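You operate a simulated robot arm through the tools that you are given. There is no shell and no other tool.

You are at the controls of a simulated robot arm. One attempt, no reset.

Task
Switch off, then slacken the aprons: both red tension knobs down to A.
Fine: loosen the grey lever above each first and tighten it after.

The check looks at the end state, three seconds after you hand in, the way a careful person would. Anything else that was tipped, shoved, dropped, spilled or broken makes it a failure.

Robot
A 6-joint arm with a two-finger parallel gripper, fixed in place. Base frame: the origin is on the floor under the middle of its stand, x ahead of it, y to its left, z up. Lengths are in m, angles in rad, forces in N, time in s.
With the tool pointing down near the work surface it reaches from about 0.34 to 0.76 m from the base axis. Its first joint turns from -1.152 to 1.152 rad. Payload 2.45 kg.
The TCP is the grasp point between the finger pads, 0.024 m short of the fingertips. In the tool frame z runs along the fingers and y along their closing line. The gripper opens to 0.068 m. The fingers are 0.017 m wide and 0.01 m thick; the gripper's body (0.04 by 0.07 m) begins 0.041 m behind the TCP.
Orientation is that of the tool frame in the base frame, as a unit quaternion [w, x, y, z]. With the fingers straight down and closing along the base's y, the tool's x points along the base's -x, its y along +y and its z along -z.

Tools
- The arm moves only by the tool drive_tool. Its arguments are lists of equal length, an entry for each row: "claw": the finger opening in cm, from 0 to 6.8; "translation": the shift along the tool's x, y, z in units of 200 mm (1.0 is 200 mm), a list of three; "rot": the turn, a rotation vector about the tool's x, y, z in units of 180 degrees (1.0 is 180 degrees), a list of three. In form: {"claw": [claw, ...], "translation": [[dx, dy, dz], ...], "rot": [[ax, ay, az], ...]}. A call has 1 to 20 rows; each row is the pose to reach, as a shift and turn from the pose commanded when the call began, along the tool's axes at that moment. A call with a number of a shift or a turn outside -1 to 1 is refused whole. Each row takes 0.2 s and may step no farther than 0.05 m and 0.15 rad from the row before; otherwise, or with a gripper value out of range, the whole call is refused. Where a pose cannot be reached the arm comes as near as it can. A force on the tool above 70 N (or 10 N above the force at the start of the call, whichever is more), or a blocked arm, ends the call early, and 0.2 s more pass. Each finger travels about 0.108 m/s and halts on what it meets, pressing with about 43 N; the grip force reading is that of the motor and also rises with nothing between the fingers. The clock runs only during rows and for 0.2 s after the last one: add rows that repeat a pose to give the fingers time. It gives the time, the measured TCP pose, the force on the tool (base axes), the opening and the grip force at its end, in the units of the frame above (readings bear some noise), with the torque about the TCP (base axes, N m) and any sound that the robot's microphone picked up, and new pictures: "views" is both (left out), scene, wrist or none.
- Cameras (640 x 400 px; columns grow to the right, rows downward): "scene" is fixed at [0.1753, 0.4056, 1.5067]; the picture's right is [-0.81, -0.59, 0.00], its down [-0.18, 0.24, -0.95] and it looks along [0.56, -0.77, -0.30] (base axes); focal length 233 px, centre (320, 200). "wrist" rides on the gripper at [0.084, 0.011, -0.075] in the tool frame; the picture's right is [-0.13, 0.99, 0.00], its down [-0.60, -0.08, -0.79] and it looks along [-0.79, -0.10, 0.61] (tool axes); focal length 251 px, centre (320, 200). There is no depth. A picture from a camera that has moved, and an enlarged one, comes with that camera's place and axes in the base frame and with its lens. The place of the scene camera against the robot may be out by one fixed shift of up to 0.025 m in any direction.
- inspect(camera, box): a new picture of the part [left, top, right, bottom] of that camera's present view, enlarged. It takes no simulated time.
- sign_off(): hands the job in; it is judged then, once.

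Places have to be worked out from the pictures, the camera data and where the tool is seen. Open the gripper and draw the arm clear of the work before you hand the job in, unless the task says otherwise.

The tools are called after "Call:" by a JSON object that holds its "api" and its "payload". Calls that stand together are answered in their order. drive_tool: Moves the arm, as the interface text tells. Its arguments: {"type":"object","properties":{"claw":{"type":"array","items":{"type":"number"}},"translation":{"type":"array","items":{"type":"array","items":{"type":"number"}}},"rot":{"type":"array","items":{"type":"array","items":{"type":"number"}}},"views":{"type":"string","enum":["both","scene","wrist","none"]}},"required":["claw","translation","rot"]} The other tools are called the same way: inspect (camera, box) takes an enlarged picture of a part of a camera's view; sign_off () hands the job in.

At the start:

```text
time_s: 0.0
eef_pos: [0.4013, -0.1382, 1.4457]
ee_rot: [0.0, 0.0, 1.0, 0.0]
contact_force: [-0.6, 0.3, 0.5]
ft_torque: [-0.03, -0.01, -0.01]
opening: 0.068
finger_force: 0.0
```

scene: 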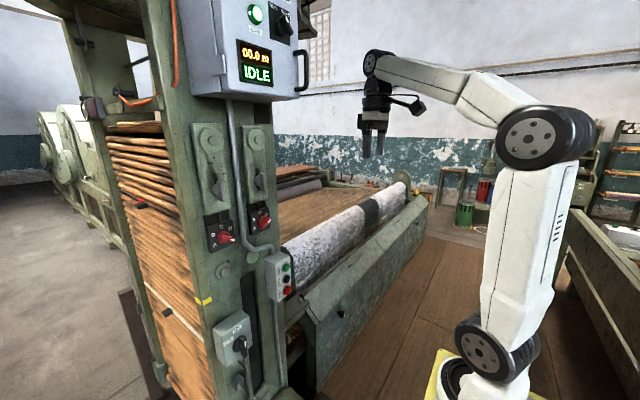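
wrist: 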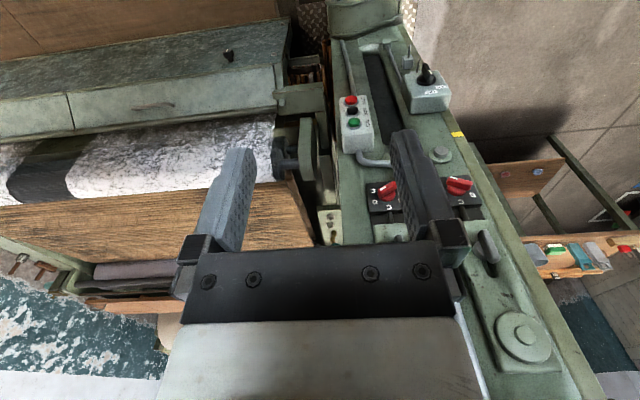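

I begin by enlarging the views to see the switches, knobs and levers; nothing has moved yet.

Call:
{"api": "inspect", "payload": {"camera": "scene", "box": [170, 0, 330, 100]}}

Call:
{"api": "inspect", "payload": {"camera": "scene", "box": [180, 110, 308, 190]}}

Call:
{"api": "inspect", "payload": {"camera": "scene", "box": [190, 190, 318, 270]}}

Call:
{"api": "inspect", "payload": {"camera": "scene", "box": [190, 240, 350, 340]}}

Call:
{"api": "inspect", "payload": {"camera": "wrist", "box": [320, 60, 512, 180]}}

Call:
{"api": "inspect", "payload": {"camera": "wrist", "box": [340, 160, 532, 280]}}

```text
4.00 times, centred on (250, 50) of scene
camera zoom: at [0.1753, 0.4056, 1.5067], right [-0.81, -0.59, 0.0], down [-0.18, 0.24, -0.95], along [0.56, -0.77, -0.3], focal length 932 px, centre (600, 800)
```

zoom: 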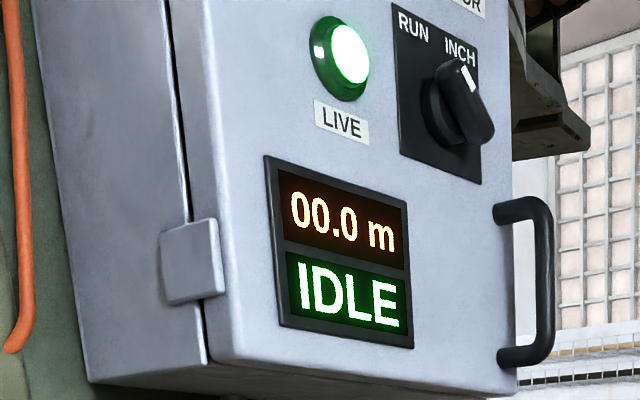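

```text
5.00 times, centred on (244, 150) of scene
camera zoom: at [0.1753, 0.4056, 1.5067], right [-0.81, -0.59, 0.0], down [-0.18, 0.24, -0.95], along [0.56, -0.77, -0.3], focal length 1166 px, centre (700, 450)
```

zoom: 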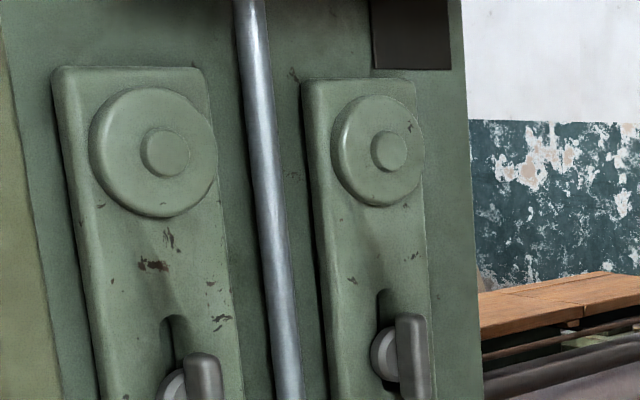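

```text
5.00 times, centred on (254, 230) of scene
camera zoom: at [0.1753, 0.4056, 1.5067], right [-0.81, -0.59, 0.0], down [-0.18, 0.24, -0.95], along [0.56, -0.77, -0.3], focal length 1166 px, centre (650, 50)
```

zoom: 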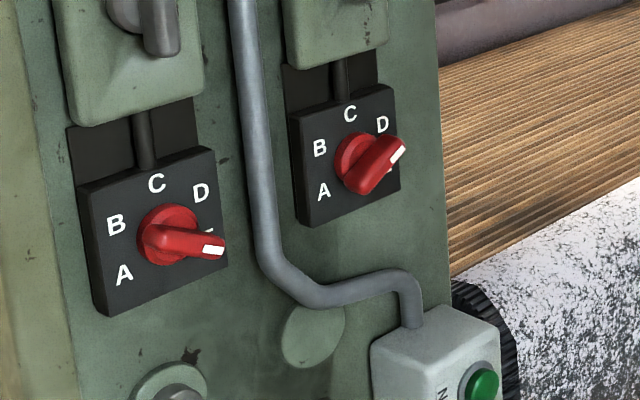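

```text
4.00 times, centred on (270, 290) of scene
camera zoom: at [0.1753, 0.4056, 1.5067], right [-0.81, -0.59, 0.0], down [-0.18, 0.24, -0.95], along [0.56, -0.77, -0.3], focal length 932 px, centre (520, -160)
```

zoom: 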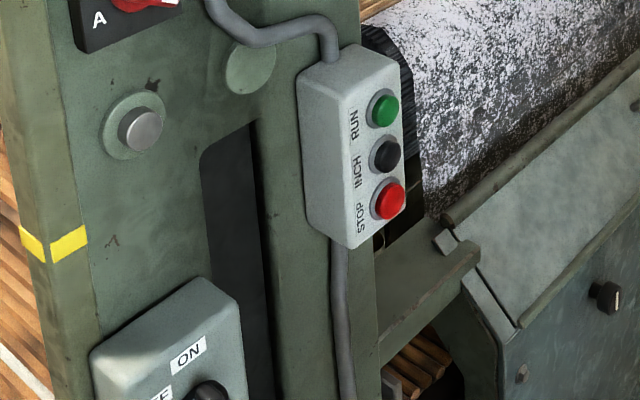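

```text
3.33 times, centred on (416, 120) of wrist
camera zoom: at [0.3175, -0.128, 1.5197], right [0.13, 0.99, 0.0], down [0.6, -0.08, 0.79], along [0.79, -0.1, -0.61], focal length 838 px, centre (0, 467)
```

zoom: 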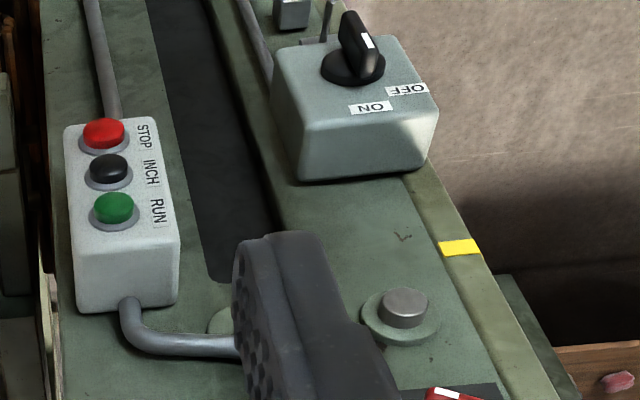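

```text
3.33 times, centred on (436, 220) of wrist
camera zoom: at [0.3175, -0.128, 1.5197], right [0.13, 0.99, 0.0], down [0.6, -0.08, 0.79], along [0.79, -0.1, -0.61], focal length 838 px, centre (-67, 133)
```

zoom: 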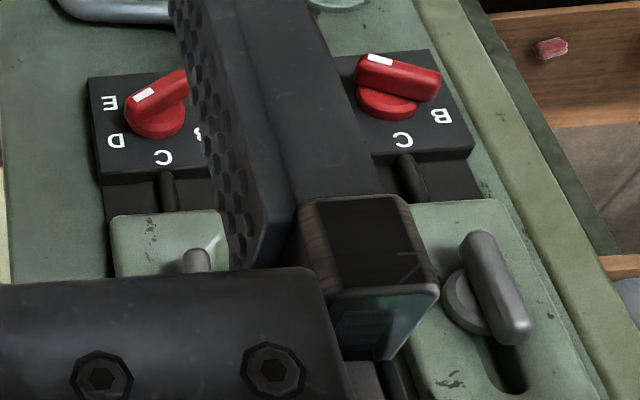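

The knob panels sit on the column face at about x≈0.73 (left knob y≈0.09, right knob y≈-0.04, z≈1.20). I move the arm to a safe inspection pose about 0.3 m in front of the face, with the wrist camera looking nearly level at it.

Call:
{"api": "drive_tool", "payload": {"claw": [6.8, 6.8, 6.8, 6.8, 6.8, 6.8, 6.8, 6.8], "translation": [[-0.06, 0.09, 0.12], [-0.12, 0.18, 0.24], [-0.18, 0.27, 0.36], [-0.24, 0.36, 0.48], [-0.3, 0.45, 0.6], [-0.36, 0.54, 0.72], [-0.42, 0.63, 0.84], [-0.5, 0.72, 0.95]], "rot": [[0, -0.026, 0], [0, -0.052, 0], [0, -0.078, 0], [0, -0.104, 0], [0, -0.13, 0], [0, -0.156, 0], [0, -0.182, 0], [0, -0.21, 0]], "views": "both"}}

```text
time_s: 1.8
eef_pos: [0.5027, 0.0051, 1.2537]
ee_rot: [0.325, 0.0, 0.946, 0.0]
contact_force: [1.0, -0.1, -0.8]
ft_torque: [-0.01, -0.01, 0.02]
opening: 0.068
finger_force: 0.0
camera wrist: at [0.3901, 0.0162, 1.2608], right [0.1, 0.99, 0.08], down [-0.01, -0.08, 1.0], along [0.99, -0.1, 0.0], focal length 251 px, centre (320, 200)
```

scene: 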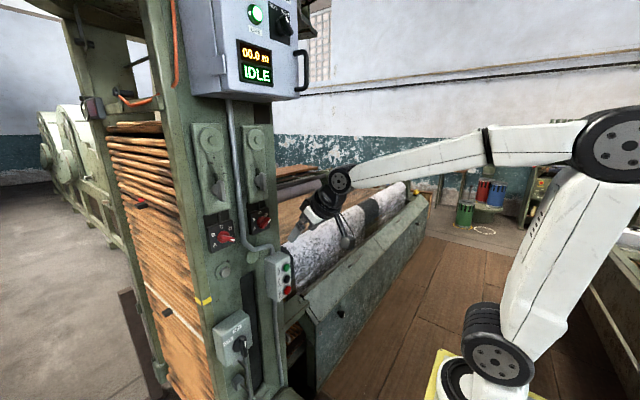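
wrist: 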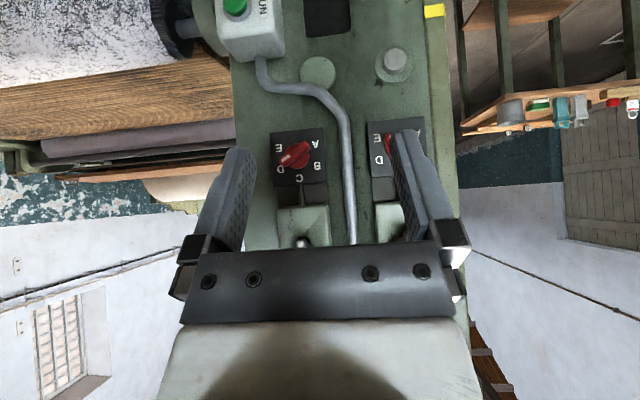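

The wrist camera now looks level at the face (image upside-down: picture right = +y, picture down = up). I enlarge it to read the dials.

Call:
{"api": "inspect", "payload": {"camera": "wrist", "box": [220, 110, 380, 210]}}

Call:
{"api": "inspect", "payload": {"camera": "wrist", "box": [340, 110, 500, 210]}}

Call:
{"api": "inspect", "payload": {"camera": "scene", "box": [195, 200, 291, 260]}}

Call:
{"api": "inspect", "payload": {"camera": "scene", "box": [205, 300, 285, 350]}}

Call:
{"api": "inspect", "payload": {"camera": "scene", "box": [195, 155, 291, 215]}}

```text
4.00 times, centred on (300, 160) of wrist
camera zoom: at [0.3901, 0.0162, 1.2608], right [0.1, 0.99, 0.08], down [-0.01, -0.08, 1.0], along [0.99, -0.1, 0.0], focal length 1006 px, centre (400, 360)
```

zoom: 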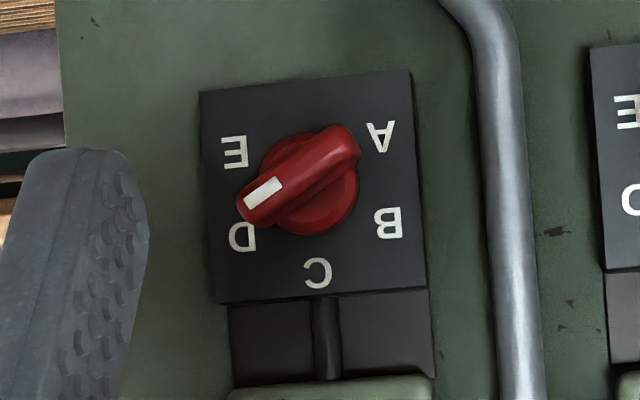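

```text
4.00 times, centred on (420, 160) of wrist
camera zoom: at [0.3901, 0.0162, 1.2608], right [0.1, 0.99, 0.08], down [-0.01, -0.08, 1.0], along [0.99, -0.1, 0.0], focal length 1006 px, centre (-80, 360)
```

zoom: 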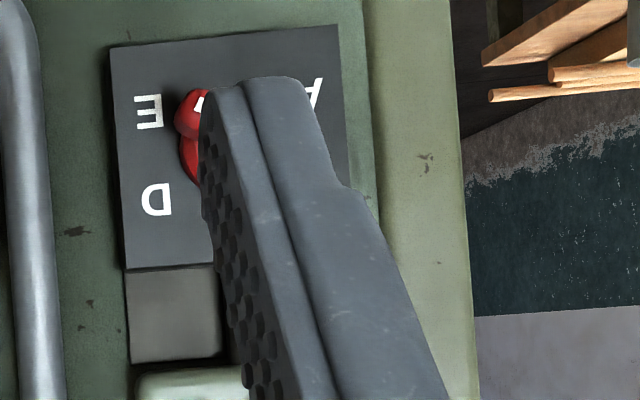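

```text
6.67 times, centred on (243, 230) of scene
camera zoom: at [0.1753, 0.4056, 1.5067], right [-0.81, -0.59, 0.0], down [-0.18, 0.24, -0.95], along [0.56, -0.77, -0.3], focal length 1554 px, centre (833, 0)
```

zoom: 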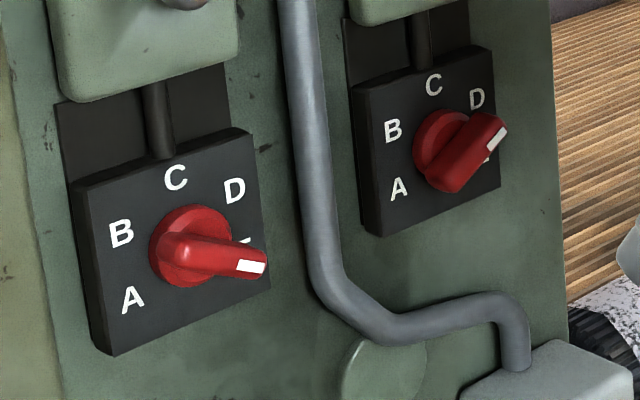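

```text
8.00 times, centred on (245, 325) of scene
camera zoom: at [0.1753, 0.4056, 1.5067], right [-0.81, -0.59, 0.0], down [-0.18, 0.24, -0.95], along [0.56, -0.77, -0.3], focal length 1865 px, centre (920, -800)
```

zoom: 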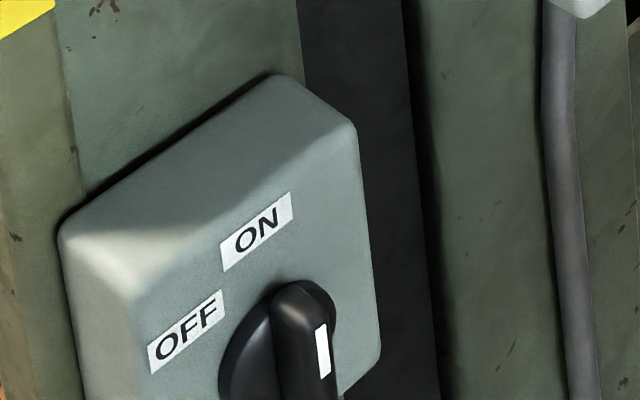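

```text
6.67 times, centred on (243, 185) of scene
camera zoom: at [0.1753, 0.4056, 1.5067], right [-0.81, -0.59, 0.0], down [-0.18, 0.24, -0.95], along [0.56, -0.77, -0.3], focal length 1554 px, centre (833, 300)
```

zoom: 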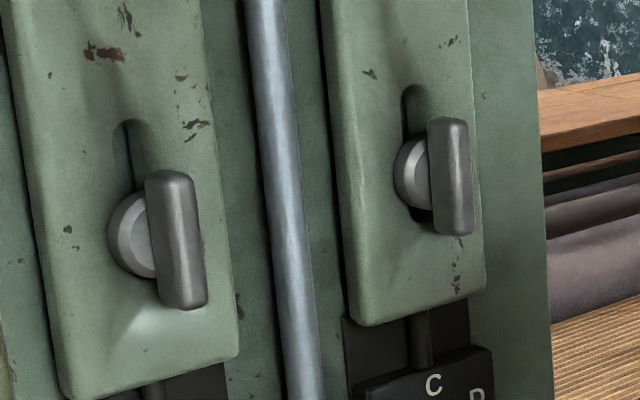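

R knob points to D (≈30° above horizontal right), L knob to E; dial letters are about 60° apart, A at lower left. The isolator box (ON/OFF) is lower, about (0.69, 0.10, 0.88). I turn the tool level (fingers along +x) while lowering, staying well clear of the face.

Call:
{"api": "drive_tool", "payload": {"claw": [6.8, 6.8, 6.8, 6.8, 6.8, 6.8, 6.8, 6.8], "translation": [[0.056, 0.059, 0.051], [0.112, 0.119, 0.103], [0.168, 0.178, 0.154], [0.224, 0.238, 0.206], [0.28, 0.297, 0.257], [0.336, 0.356, 0.308], [0.392, 0.416, 0.36], [0.448, 0.475, 0.411]], "rot": [[0, -0.0362, 0], [0, -0.0723, 0], [0, -0.1085, 0], [0, -0.1447, 0], [0, -0.1808, 0], [0, -0.217, 0], [0, -0.2531, 0], [0, -0.2893, 0]], "views": "both"}}

```text
time_s: 3.6
eef_pos: [0.5037, 0.1119, 1.1322]
ee_rot: [0.706, 0.001, 0.708, 0.0]
contact_force: [-0.6, -0.2, -1.1]
ft_torque: [0.0, 0.0, -0.02]
opening: 0.0682
finger_force: 0.1
out of reach, approached as far as the arm can: row 3, 4, 5, 6, 7, 8
camera wrist: at [0.4277, 0.1231, 1.0481], right [0.0, 0.99, 0.13], down [-0.79, -0.08, 0.61], along [0.61, -0.1, 0.79], focal length 251 px, centre (320, 200)
```

scene: 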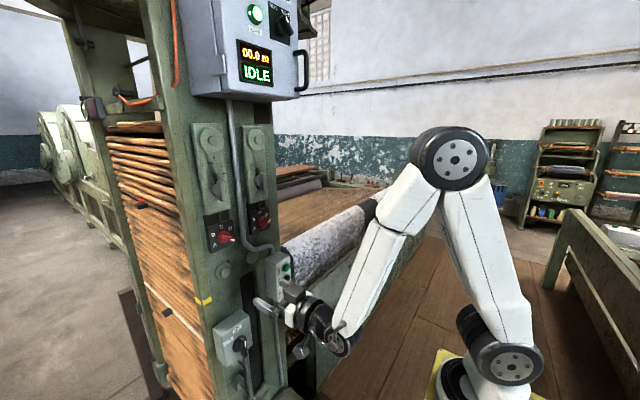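
wrist: 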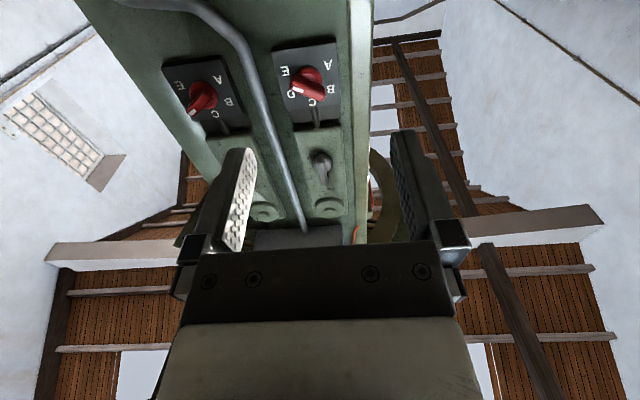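

The arm's folding limit kept the TCP at x≈0.504, which is fine. I enlarge the wrist view to see knobs and levers from below.

Call:
{"api": "inspect", "payload": {"camera": "wrist", "box": [150, 20, 390, 170]}}

Call:
{"api": "inspect", "payload": {"camera": "wrist", "box": [240, 120, 400, 220]}}

Call:
{"api": "inspect", "payload": {"camera": "scene", "box": [200, 280, 360, 380]}}

```text
2.67 times, centred on (270, 95) of wrist
camera zoom: at [0.4277, 0.1231, 1.0481], right [0.0, 0.99, 0.13], down [-0.79, -0.08, 0.61], along [0.61, -0.1, 0.79], focal length 670 px, centre (453, 480)
```

zoom: 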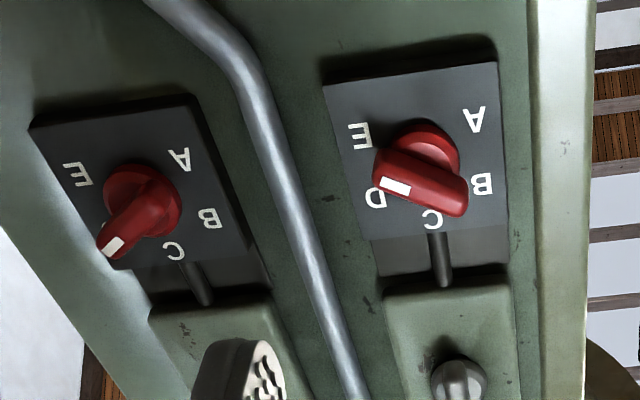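

```text
4.00 times, centred on (320, 170) of wrist
camera zoom: at [0.4277, 0.1231, 1.0481], right [0.0, 0.99, 0.13], down [-0.79, -0.08, 0.61], along [0.61, -0.1, 0.79], focal length 1006 px, centre (320, 320)
```

zoom: 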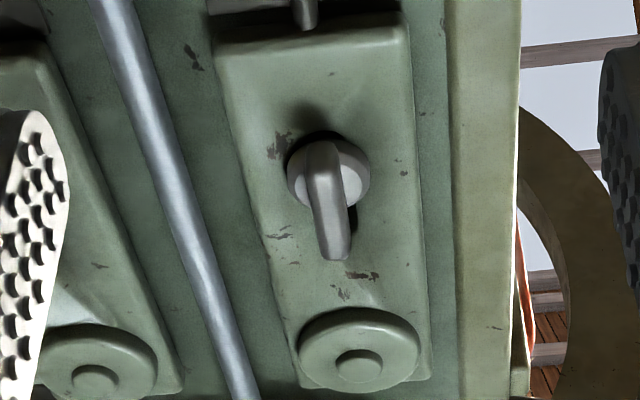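

```text
4.00 times, centred on (280, 330) of scene
camera zoom: at [0.1753, 0.4056, 1.5067], right [-0.81, -0.59, 0.0], down [-0.18, 0.24, -0.95], along [0.56, -0.77, -0.3], focal length 932 px, centre (480, -320)
```

zoom: 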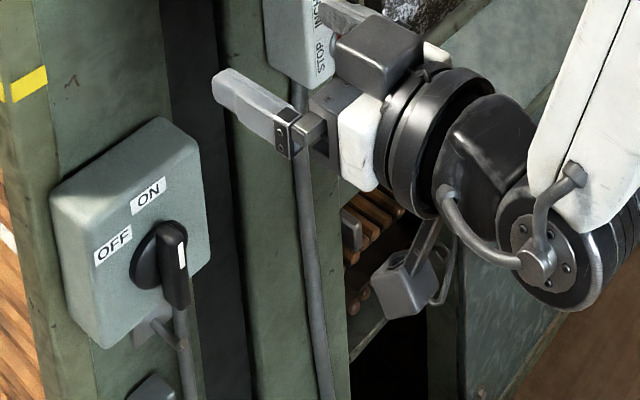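

The switch handle stands vertical at ON with OFF to its left. I lower the tool straight down in front of the isolator box, keeping about 0.15 m distance from the face.

Call:
{"api": "drive_tool", "payload": {"claw": [6.8, 6.8, 6.8, 6.8, 6.8, 6.8], "translation": [[0.1, 0, 0.15], [0.3, 0, 0.2], [0.5, 0, 0.2], [0.7, 0, 0.2], [0.9, 0, 0.2], [1.0, 0, 0.2]], "rot": [[0, 0, 0], [0, 0, 0], [0, 0, 0], [0, 0, 0], [0, 0, 0], [0, 0, 0]], "views": "both"}}

```text
time_s: 5.0
eef_pos: [0.6027, 0.1316, 0.9606]
ee_rot: [0.702, -0.026, 0.711, -0.039]
contact_force: [0.5, 0.1, 0.3]
ft_torque: [0.02, 0.02, -0.02]
opening: 0.0679
finger_force: 0.1
out of reach, approached as far as the arm can: row 1, 2, 3, 4, 5, 6
camera wrist: at [0.5261, 0.1372, 0.8765], right [0.02, 1.0, 0.04], down [-0.79, -0.01, 0.62], along [0.62, -0.04, 0.78], focal length 251 px, centre (320, 200)
```

scene: 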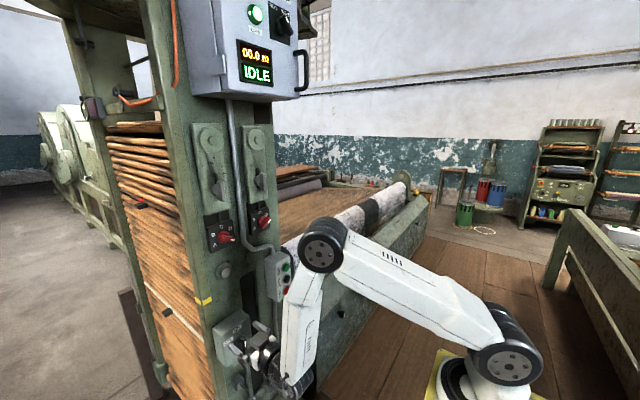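
wrist: 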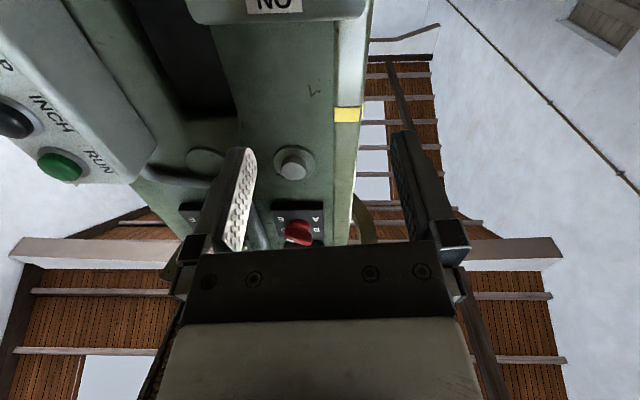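

The arm is limited here by its wrist bend (TCP stopped at x≈0.60, z≈0.96), so I tilt the tool downward to relieve it; that also gives a level camera view of the switch.

Call:
{"api": "drive_tool", "payload": {"claw": [6.8, 6.8, 6.8, 6.8, 6.8, 6.8, 6.8, 6.8], "translation": [[-0.05, 0, 0], [-0.1, 0, 0], [-0.15, 0, 0], [-0.2, 0, 0], [-0.2, 0, 0], [-0.2, 0, 0], [-0.2, 0, 0], [-0.2, 0, 0]], "rot": [[0, 0.036, 0], [0, 0.072, 0], [0, 0.108, 0], [0, 0.144, 0], [0, 0.18, 0], [0, 0.216, 0], [0, 0.252, 0], [0, 0.288, 0]], "views": "both"}}

```text
time_s: 6.8
eef_pos: [0.5987, 0.1379, 1.0005]
ee_rot: [0.319, -0.006, 0.947, -0.046]
contact_force: [0.3, 0.7, -0.8]
ft_torque: [0.0, 0.0, -0.04]
opening: 0.068
finger_force: 0.0
camera wrist: at [0.4866, 0.1516, 1.0072], right [0.12, 0.99, -0.01], down [0.0, 0.01, 1.0], along [0.99, -0.12, 0.0], focal length 251 px, centre (320, 200)
```

scene: 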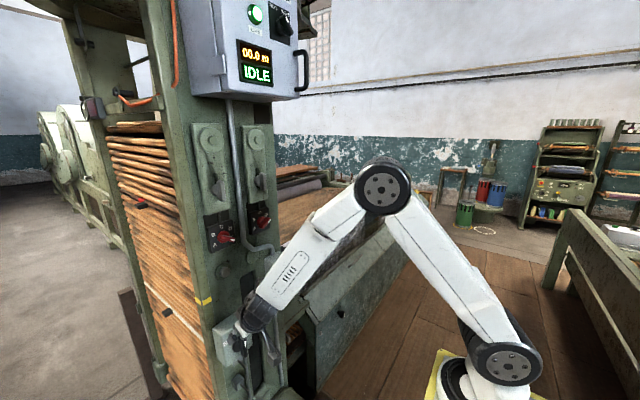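
wrist: 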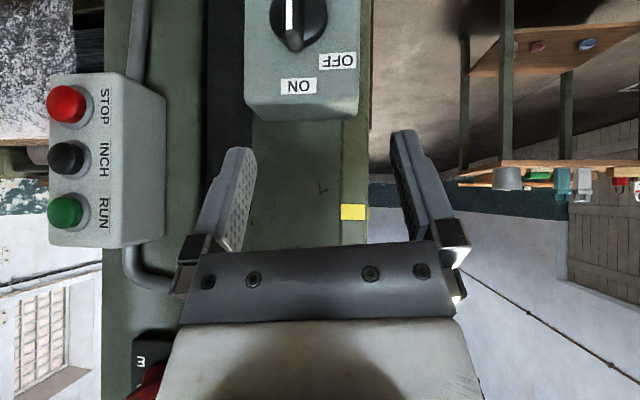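

The commanded pose evidently resets to the reached one. The switch disc is near (0.70, 0.11, 0.85); I move lower and slightly back and square up the small yaw error to view it centrally.

Call:
{"api": "drive_tool", "payload": {"claw": [6.8, 6.8, 6.8, 6.8, 6.8], "translation": [[0.1, -0.03, 0.06], [0.2, -0.06, 0.12], [0.3, -0.09, 0.18], [0.4, -0.12, 0.24], [0.466, -0.147, 0.295]], "rot": [[-0.006, 0, 0.003], [-0.012, 0, 0.006], [-0.018, 0, 0.009], [-0.024, 0, 0.012], [-0.0266, 0, 0.013]], "views": "both"}}

```text
time_s: 8.0
eef_pos: [0.5614, 0.0996, 0.8971]
ee_rot: [0.32, 0.0, 0.947, -0.001]
contact_force: [0.6, -0.1, -0.5]
ft_torque: [0.01, 0.0, 0.01]
opening: 0.0678
finger_force: 0.1
camera wrist: at [0.448, 0.1109, 0.9062], right [0.1, 0.99, 0.08], down [0.0, -0.08, 1.0], along [0.99, -0.1, -0.01], focal length 251 px, centre (320, 200)
```

scene: 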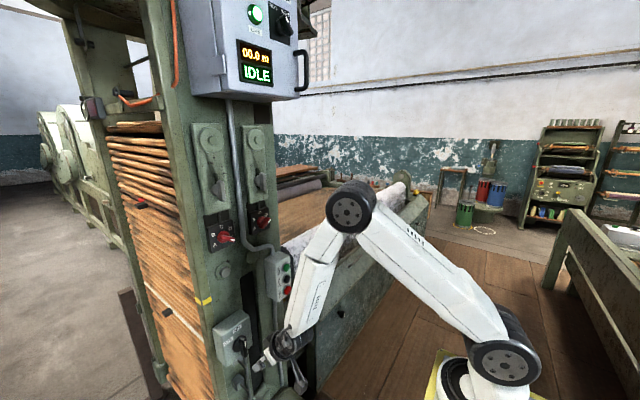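
wrist: 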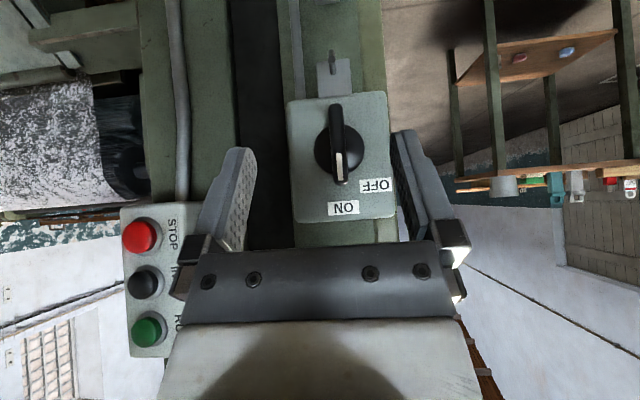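

Call:
{"api": "inspect", "payload": {"camera": "wrist", "box": [264, 30, 424, 130]}}

Call:
{"api": "inspect", "payload": {"camera": "wrist", "box": [264, 80, 424, 220]}}

Call:
{"api": "inspect", "payload": {"camera": "scene", "box": [205, 300, 333, 400]}}

```text
4.00 times, centred on (344, 80) of wrist
camera zoom: at [0.448, 0.1109, 0.9062], right [0.1, 0.99, 0.08], down [0.0, -0.08, 1.0], along [0.99, -0.1, -0.01], focal length 1006 px, centre (224, 680)
```

zoom: 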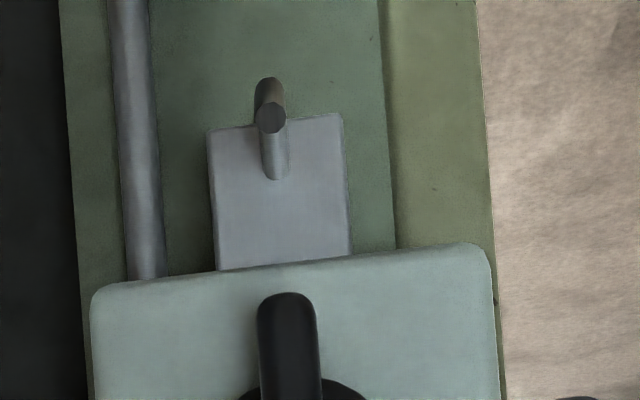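

```text
2.86 times, centred on (344, 150) of wrist
camera zoom: at [0.448, 0.1109, 0.9062], right [0.1, 0.99, 0.08], down [0.0, -0.08, 1.0], along [0.99, -0.1, -0.01], focal length 718 px, centre (251, 343)
```

zoom: 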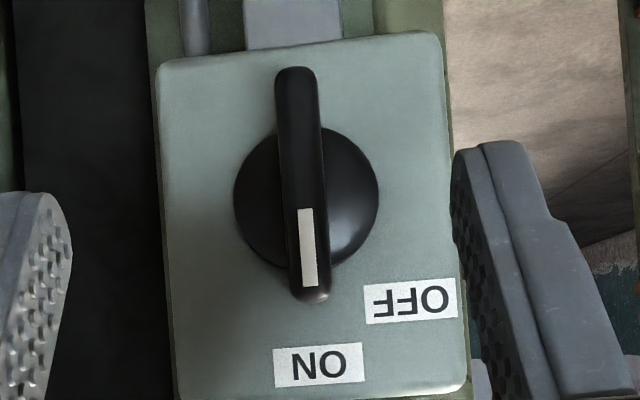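

```text
4.00 times, centred on (269, 350) of scene
camera zoom: at [0.1753, 0.4056, 1.5067], right [-0.81, -0.59, 0.0], down [-0.18, 0.24, -0.95], along [0.56, -0.77, -0.3], focal length 932 px, centre (524, -400)
```

zoom: 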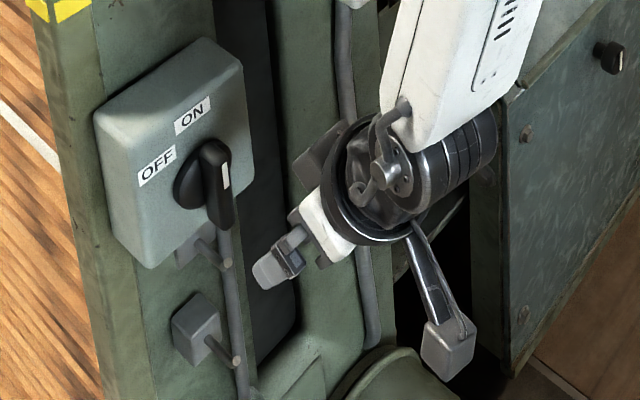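

The handle is a vertical bar (~70×12 mm) at about (0.665–0.69, 0.108, 0.857) pointing at ON, OFF lies about 45–60° counter-clockwise. I rotate level to a pre-grasp at x≈0.625 with the open fingers straddling the handle.

Call:
{"api": "drive_tool", "payload": {"claw": [6.8, 6.8, 6.8, 6.8, 6.8, 6.8, 6.8, 6.8, 6.8], "translation": [[-0.017, 0.005, 0.044], [-0.033, 0.009, 0.088], [-0.05, 0.014, 0.132], [-0.066, 0.018, 0.176], [-0.083, 0.023, 0.22], [-0.099, 0.028, 0.264], [-0.116, 0.032, 0.308], [-0.132, 0.037, 0.352], [-0.132, 0.037, 0.352]], "rot": [[0, -0.0366, 0], [0, -0.0732, 0], [0, -0.1097, 0], [0, -0.1463, 0], [0, -0.1829, 0], [0, -0.2195, 0], [0, -0.256, 0], [0, -0.2926, 0], [0, -0.2926, 0]], "views": "both"}}

```text
time_s: 10.0
eef_pos: [0.6577, 0.1306, 0.8655]
ee_rot: [0.705, -0.02, 0.708, -0.035]
contact_force: [-40.7, 2.4, 12.0]
ft_torque: [-0.48, -0.56, -1.28]
opening: 0.0667
finger_force: 0.1
out of reach, approached as far as the arm can: row 2, 3, 4, 5, 6, 7, 8, 9
camera wrist: at [0.5819, 0.136, 0.7798], right [0.02, 1.0, 0.05], down [-0.79, -0.02, 0.61], along [0.61, -0.05, 0.79], focal length 251 px, centre (320, 200)
```

scene: 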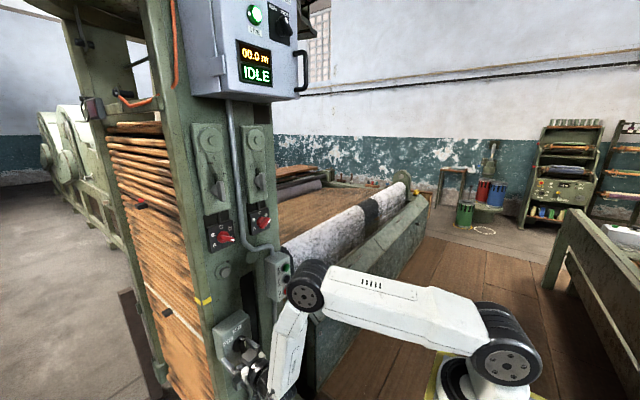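
wrist: 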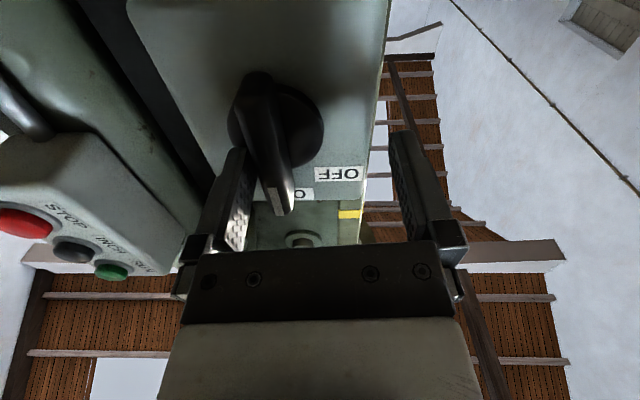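

The wrist's bend limit makes a level tool unreachable this low, and the right fingertip is now pressing (≈40 N) beside the handle on the disc. I back away while tilting the tool down again; I'll turn the switch with a tilted tool instead.

Call:
{"api": "drive_tool", "payload": {"claw": [6.8, 6.8, 6.8, 6.8, 6.8, 6.8, 6.8, 6.8, 6.8], "translation": [[-0.03, 0, -0.1], [-0.06, 0, -0.2], [-0.1, 0, -0.28], [-0.15, -0.03, -0.34], [-0.2, -0.06, -0.38], [-0.25, -0.09, -0.41], [-0.3, -0.12, -0.43], [-0.36, -0.14, -0.44], [-0.425, -0.15, -0.44]], "rot": [[-0.002, 0.032, 0.002], [-0.004, 0.064, 0.005], [-0.006, 0.096, 0.007], [-0.008, 0.128, 0.009], [-0.01, 0.16, 0.011], [-0.012, 0.192, 0.013], [-0.014, 0.224, 0.016], [-0.016, 0.256, 0.018], [-0.0175, 0.287, 0.02]], "views": "both"}}

```text
time_s: 12.0
eef_pos: [0.571, 0.1075, 0.951]
ee_rot: [0.326, -0.001, 0.945, 0.002]
contact_force: [-0.7, 0.2, -0.1]
ft_torque: [0.01, 0.03, 0.01]
opening: 0.0679
finger_force: 0.1
out of reach, approached as far as the arm can: row 1, 2, 3, 4, 5
camera wrist: at [0.4576, 0.118, 0.9585], right [0.1, 0.99, 0.08], down [-0.01, -0.08, 1.0], along [0.99, -0.1, 0.0], focal length 251 px, centre (320, 200)
```

scene: 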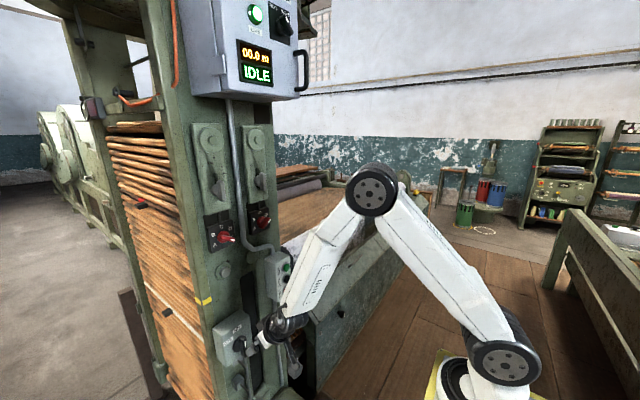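
wrist: 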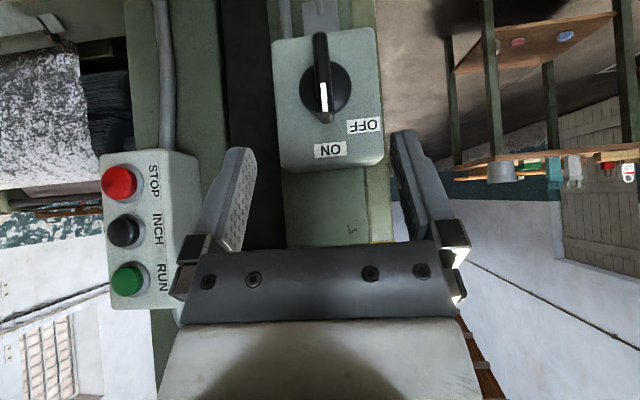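

Clear again and the handle is undisturbed. I zoom in to refine the handle's position before pushing it.

Call:
{"api": "inspect", "payload": {"camera": "wrist", "box": [256, 10, 400, 100]}}

Call:
{"api": "inspect", "payload": {"camera": "wrist", "box": [256, 90, 400, 180]}}

Call:
{"api": "inspect", "payload": {"camera": "scene", "box": [205, 300, 301, 360]}}

```text
4.44 times, centred on (328, 55) of wrist
camera zoom: at [0.4576, 0.118, 0.9585], right [0.1, 0.99, 0.08], down [-0.01, -0.08, 1.0], along [0.99, -0.1, 0.0], focal length 1118 px, centre (284, 844)
```

zoom: 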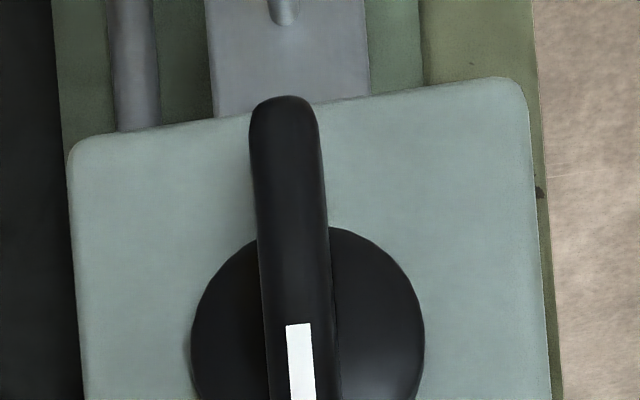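

```text
4.44 times, centred on (328, 135) of wrist
camera zoom: at [0.4576, 0.118, 0.9585], right [0.1, 0.99, 0.08], down [-0.01, -0.08, 1.0], along [0.99, -0.1, 0.0], focal length 1118 px, centre (284, 489)
```

zoom: 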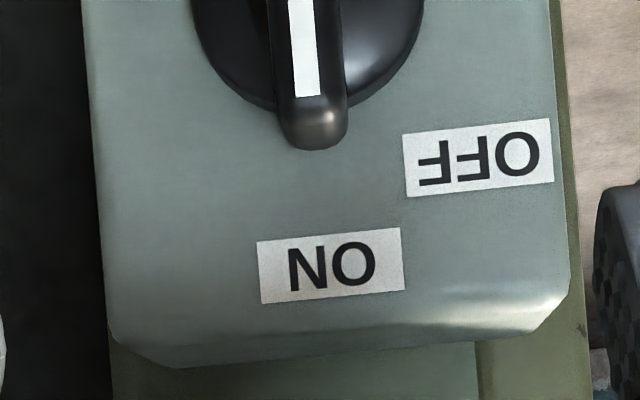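

```text
6.67 times, centred on (253, 330) of scene
camera zoom: at [0.1753, 0.4056, 1.5067], right [-0.81, -0.59, 0.0], down [-0.18, 0.24, -0.95], along [0.56, -0.77, -0.3], focal length 1554 px, centre (767, -667)
```

zoom: 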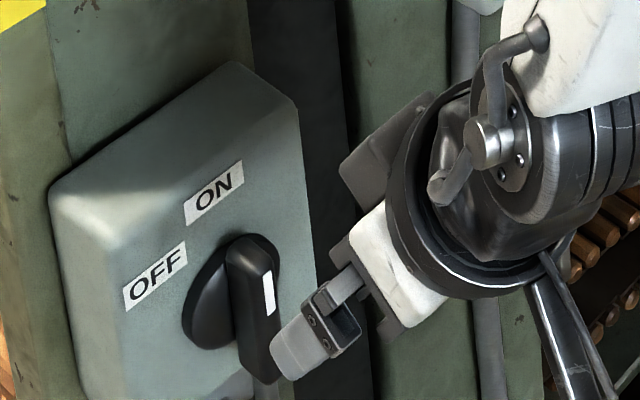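

Handle: front face x≈0.667, base x≈0.687, pivot (y 0.1086, z 0.857), half-length 38 mm. I close the fingers, shift to the right of the handle's upper half and move the tip in beside it (not touching yet).

Call:
{"api": "drive_tool", "payload": {"claw": [3, 0, 0, 0, 0, 0, 0], "translation": [[0, -0.1, 0], [0, -0.178, 0], [0, -0.178, 0], [-0.066, -0.178, 0.159], [-0.131, -0.178, 0.319], [-0.197, -0.178, 0.478], [-0.197, -0.178, 0.478]], "rot": [[0, 0, 0], [0, 0, 0], [0, 0, 0], [0, 0, 0], [0, 0, 0], [0, 0, 0], [0, 0, 0]], "views": "both"}}

```text
time_s: 13.6
eef_pos: [0.6612, 0.0707, 0.9011]
ee_rot: [0.326, -0.001, 0.945, 0.001]
contact_force: [0.8, 0.0, 0.0]
ft_torque: [-0.02, 0.0, 0.02]
opening: 0.0002
finger_force: 24.0
camera wrist: at [0.5475, 0.0822, 0.9075], right [0.1, 0.99, 0.08], down [-0.01, -0.08, 1.0], along [0.99, -0.1, 0.01], focal length 251 px, centre (320, 200)
```

scene: 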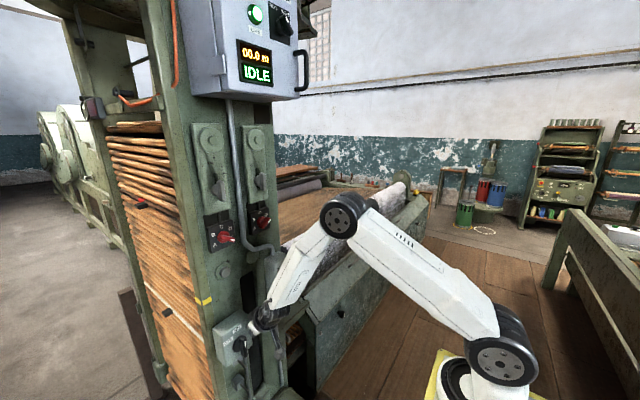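
wrist: 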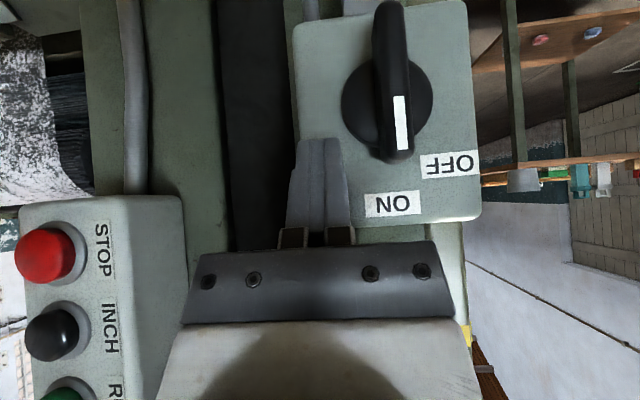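

The closed finger tip sits 2 cm right of the handle's upper end at the right depth. I now sweep it left along the arc to about 45° and look at the result.

Call:
{"api": "drive_tool", "payload": {"claw": [0, 0, 0, 0, 0, 0], "translation": [[0, 0.08, 0], [-0.006, 0.11, -0.008], [-0.0123, 0.1325, -0.0157], [-0.0092, 0.165, -0.0118], [-0.002, 0.195, -0.002], [-0.002, 0.195, -0.002]], "rot": [[0, 0, 0], [0, 0, 0], [0, 0, 0], [0, 0, 0], [0, 0, 0], [0, 0, 0]], "views": "both"}}

```text
time_s: 15.0
eef_pos: [0.6622, 0.1096, 0.902]
ee_rot: [0.328, 0.0, 0.945, 0.001]
contact_force: [-0.6, 0.4, 2.6]
ft_torque: [0.03, -0.03, 0.04]
opening: 0.0
finger_force: 23.3
camera wrist: at [0.5489, 0.121, 0.9083], right [0.1, 0.99, 0.08], down [-0.02, -0.08, 1.0], along [0.99, -0.1, 0.01], focal length 251 px, centre (320, 200)
```

scene: 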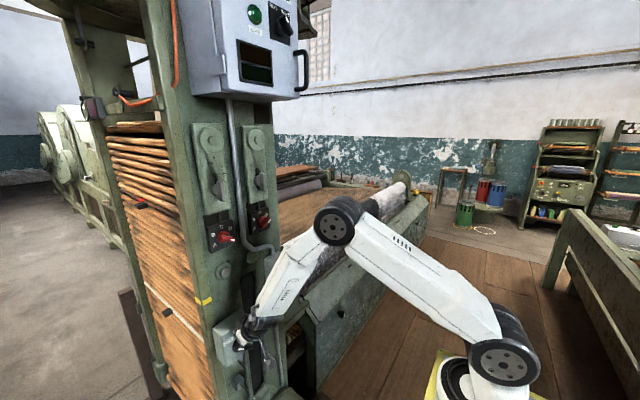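
wrist: 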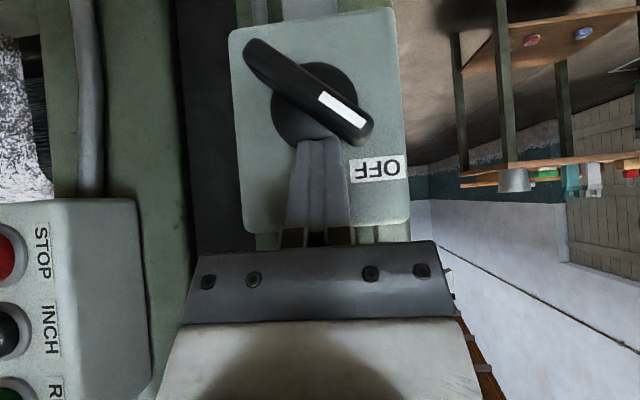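

The display and LIVE lamp have gone dark. I zoom to check whether the handle sits properly at OFF.

Call:
{"api": "inspect", "payload": {"camera": "wrist", "box": [220, 0, 420, 230]}}

Call:
{"api": "inspect", "payload": {"camera": "scene", "box": [200, 0, 312, 70]}}

Call:
{"api": "inspect", "payload": {"camera": "scene", "box": [205, 300, 301, 360]}}

```text
1.74 times, centred on (320, 115) of wrist
camera zoom: at [0.5489, 0.121, 0.9083], right [0.1, 0.99, 0.08], down [-0.02, -0.08, 1.0], along [0.99, -0.1, 0.01], focal length 437 px, centre (320, 348)
```

zoom: 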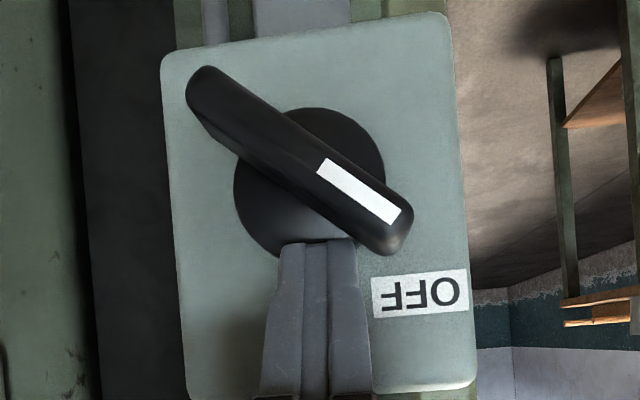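

```text
5.71 times, centred on (256, 35) of scene
camera zoom: at [0.1752, 0.4056, 1.5067], right [-0.81, -0.59, 0.0], down [-0.18, 0.24, -0.95], along [0.56, -0.77, -0.3], focal length 1332 px, centre (686, 1143)
```

zoom: 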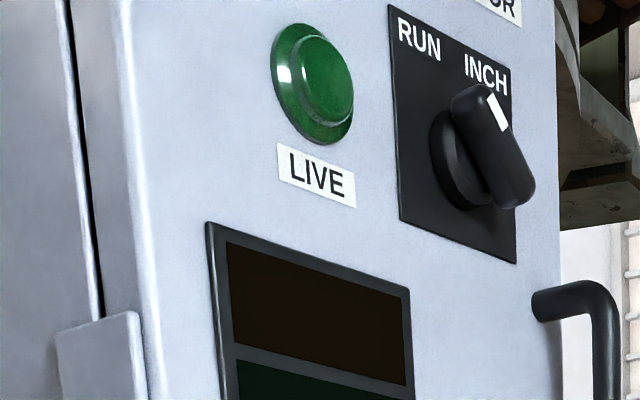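

```text
6.67 times, centred on (253, 330) of scene
camera zoom: at [0.1752, 0.4056, 1.5067], right [-0.81, -0.59, 0.0], down [-0.18, 0.24, -0.95], along [0.56, -0.77, -0.3], focal length 1554 px, centre (767, -667)
```

zoom: 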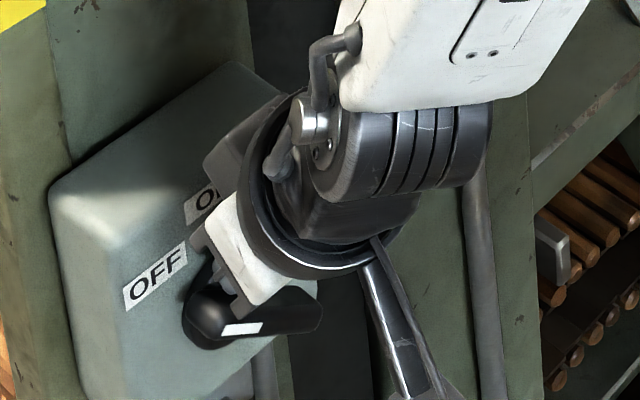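

The handle is at about 47° (where my finger pushed it) and power is off. I push a few millimetres further to feel whether this is the stop or there is still travel to a firm OFF.

Call:
{"api": "drive_tool", "payload": {"claw": [0, 0, 0], "translation": [[0.004, 0.009, 0.005], [0.0077, 0.018, 0.0098], [0.0077, 0.018, 0.0098]], "rot": [[0, 0, 0], [0, 0, 0], [0, 0, 0]], "views": "wrist"}}

```text
time_s: 15.8
eef_pos: [0.6622, 0.1132, 0.8972]
ee_rot: [0.327, 0.0, 0.945, 0.0]
contact_force: [0.3, 0.3, -0.6]
ft_torque: [0.0, -0.02, 0.0]
opening: 0.0001
finger_force: 22.7
camera wrist: at [0.5483, 0.1243, 0.9051], right [0.1, 0.99, 0.08], down [-0.01, -0.08, 1.0], along [0.99, -0.1, 0.01], focal length 251 px, centre (320, 200)
```

wrist: 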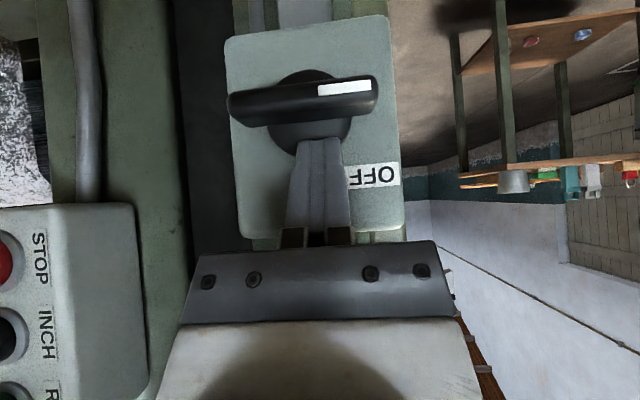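

The handle has snapped to horizontal (firm OFF), with LIVE and display dark. I retreat and climb toward the left lever.

Call:
{"api": "drive_tool", "payload": {"claw": [0, 0, 3, 6.8, 6.8], "translation": [[0.076, 0, -0.187], [0.121, -0.05, -0.412], [0.038, -0.1, -0.6], [-0.086, -0.1, -0.758], [-0.209, -0.1, -0.915]], "rot": [[0, 0, 0], [0, 0, 0], [0, 0, 0], [0, 0, 0], [0, 0, 0]], "views": "both"}}

```text
time_s: 17.0
eef_pos: [0.5805, 0.0949, 1.0689]
ee_rot: [0.332, -0.017, 0.943, -0.006]
contact_force: [-0.4, 0.5, -0.3]
ft_torque: [0.03, -0.01, -0.08]
opening: 0.0679
finger_force: 0.1
camera wrist: at [0.4667, 0.1027, 1.0744], right [0.07, 1.0, 0.06], down [-0.02, -0.06, 1.0], along [1.0, -0.07, 0.02], focal length 251 px, centre (320, 200)
```

scene: 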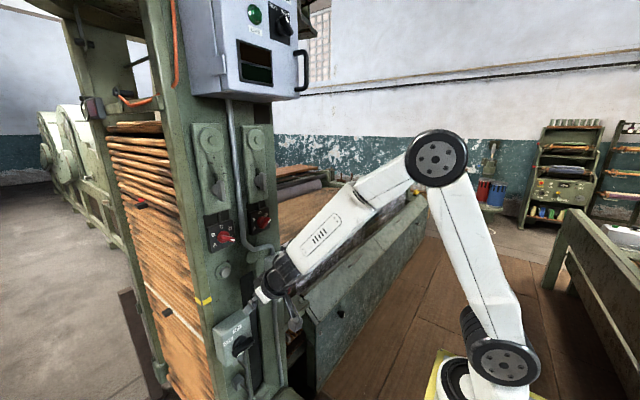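
wrist: 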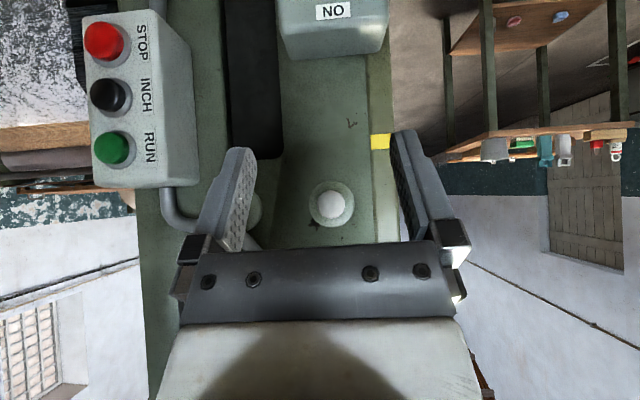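

Now I raise the tool to about z=1.25 and turn it level, facing the left lever from ~0.16 m.

Call:
{"api": "drive_tool", "payload": {"claw": [6.8, 6.8, 6.8, 6.8, 6.8, 6.8, 6.8, 6.8, 6.8], "translation": [[-0.063, -0.002, -0.101], [-0.127, -0.004, -0.2025], [-0.19, -0.006, -0.304], [-0.253, -0.008, -0.405], [-0.317, -0.01, -0.506], [-0.38, -0.012, -0.6075], [-0.443, -0.014, -0.709], [-0.5065, -0.015, -0.81], [-0.5065, -0.015, -0.81]], "rot": [[0, -0.036, 0], [0, -0.072, 0], [0, -0.108, 0], [0, -0.144, 0], [0, -0.18, 0], [0, -0.216, 0], [0, -0.252, 0], [0, -0.2878, 0], [0, -0.2878, 0]], "views": "both"}}

```text
time_s: 19.0
eef_pos: [0.5608, 0.089, 1.2565]
ee_rot: [0.707, 0.0, 0.707, 0.001]
contact_force: [-0.3, -0.3, 0.4]
ft_torque: [0.0, -0.03, 0.01]
opening: 0.0679
finger_force: 0.2
camera wrist: at [0.4847, 0.1007, 1.1724], right [0.0, 0.99, 0.13], down [-0.79, -0.08, 0.6], along [0.61, -0.1, 0.79], focal length 251 px, centre (320, 200)
```

scene: 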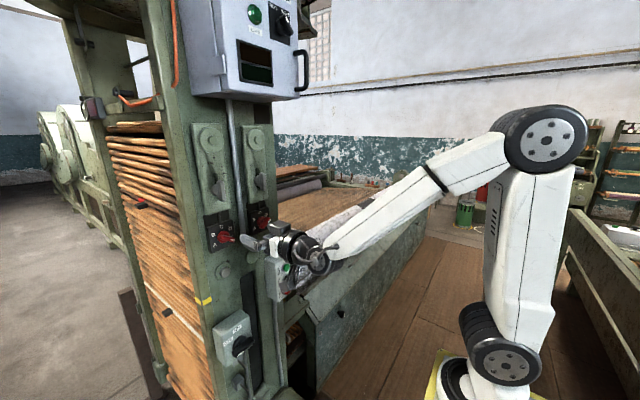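
wrist: 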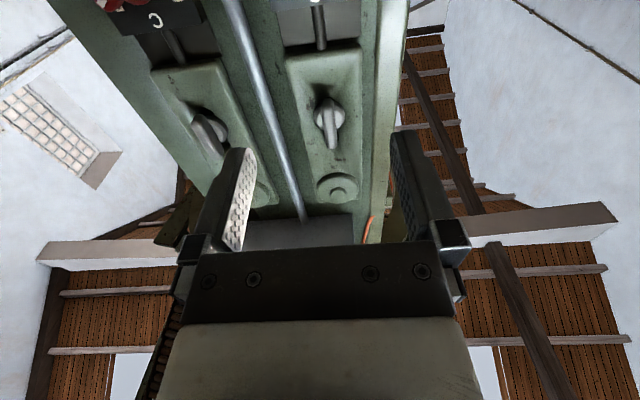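

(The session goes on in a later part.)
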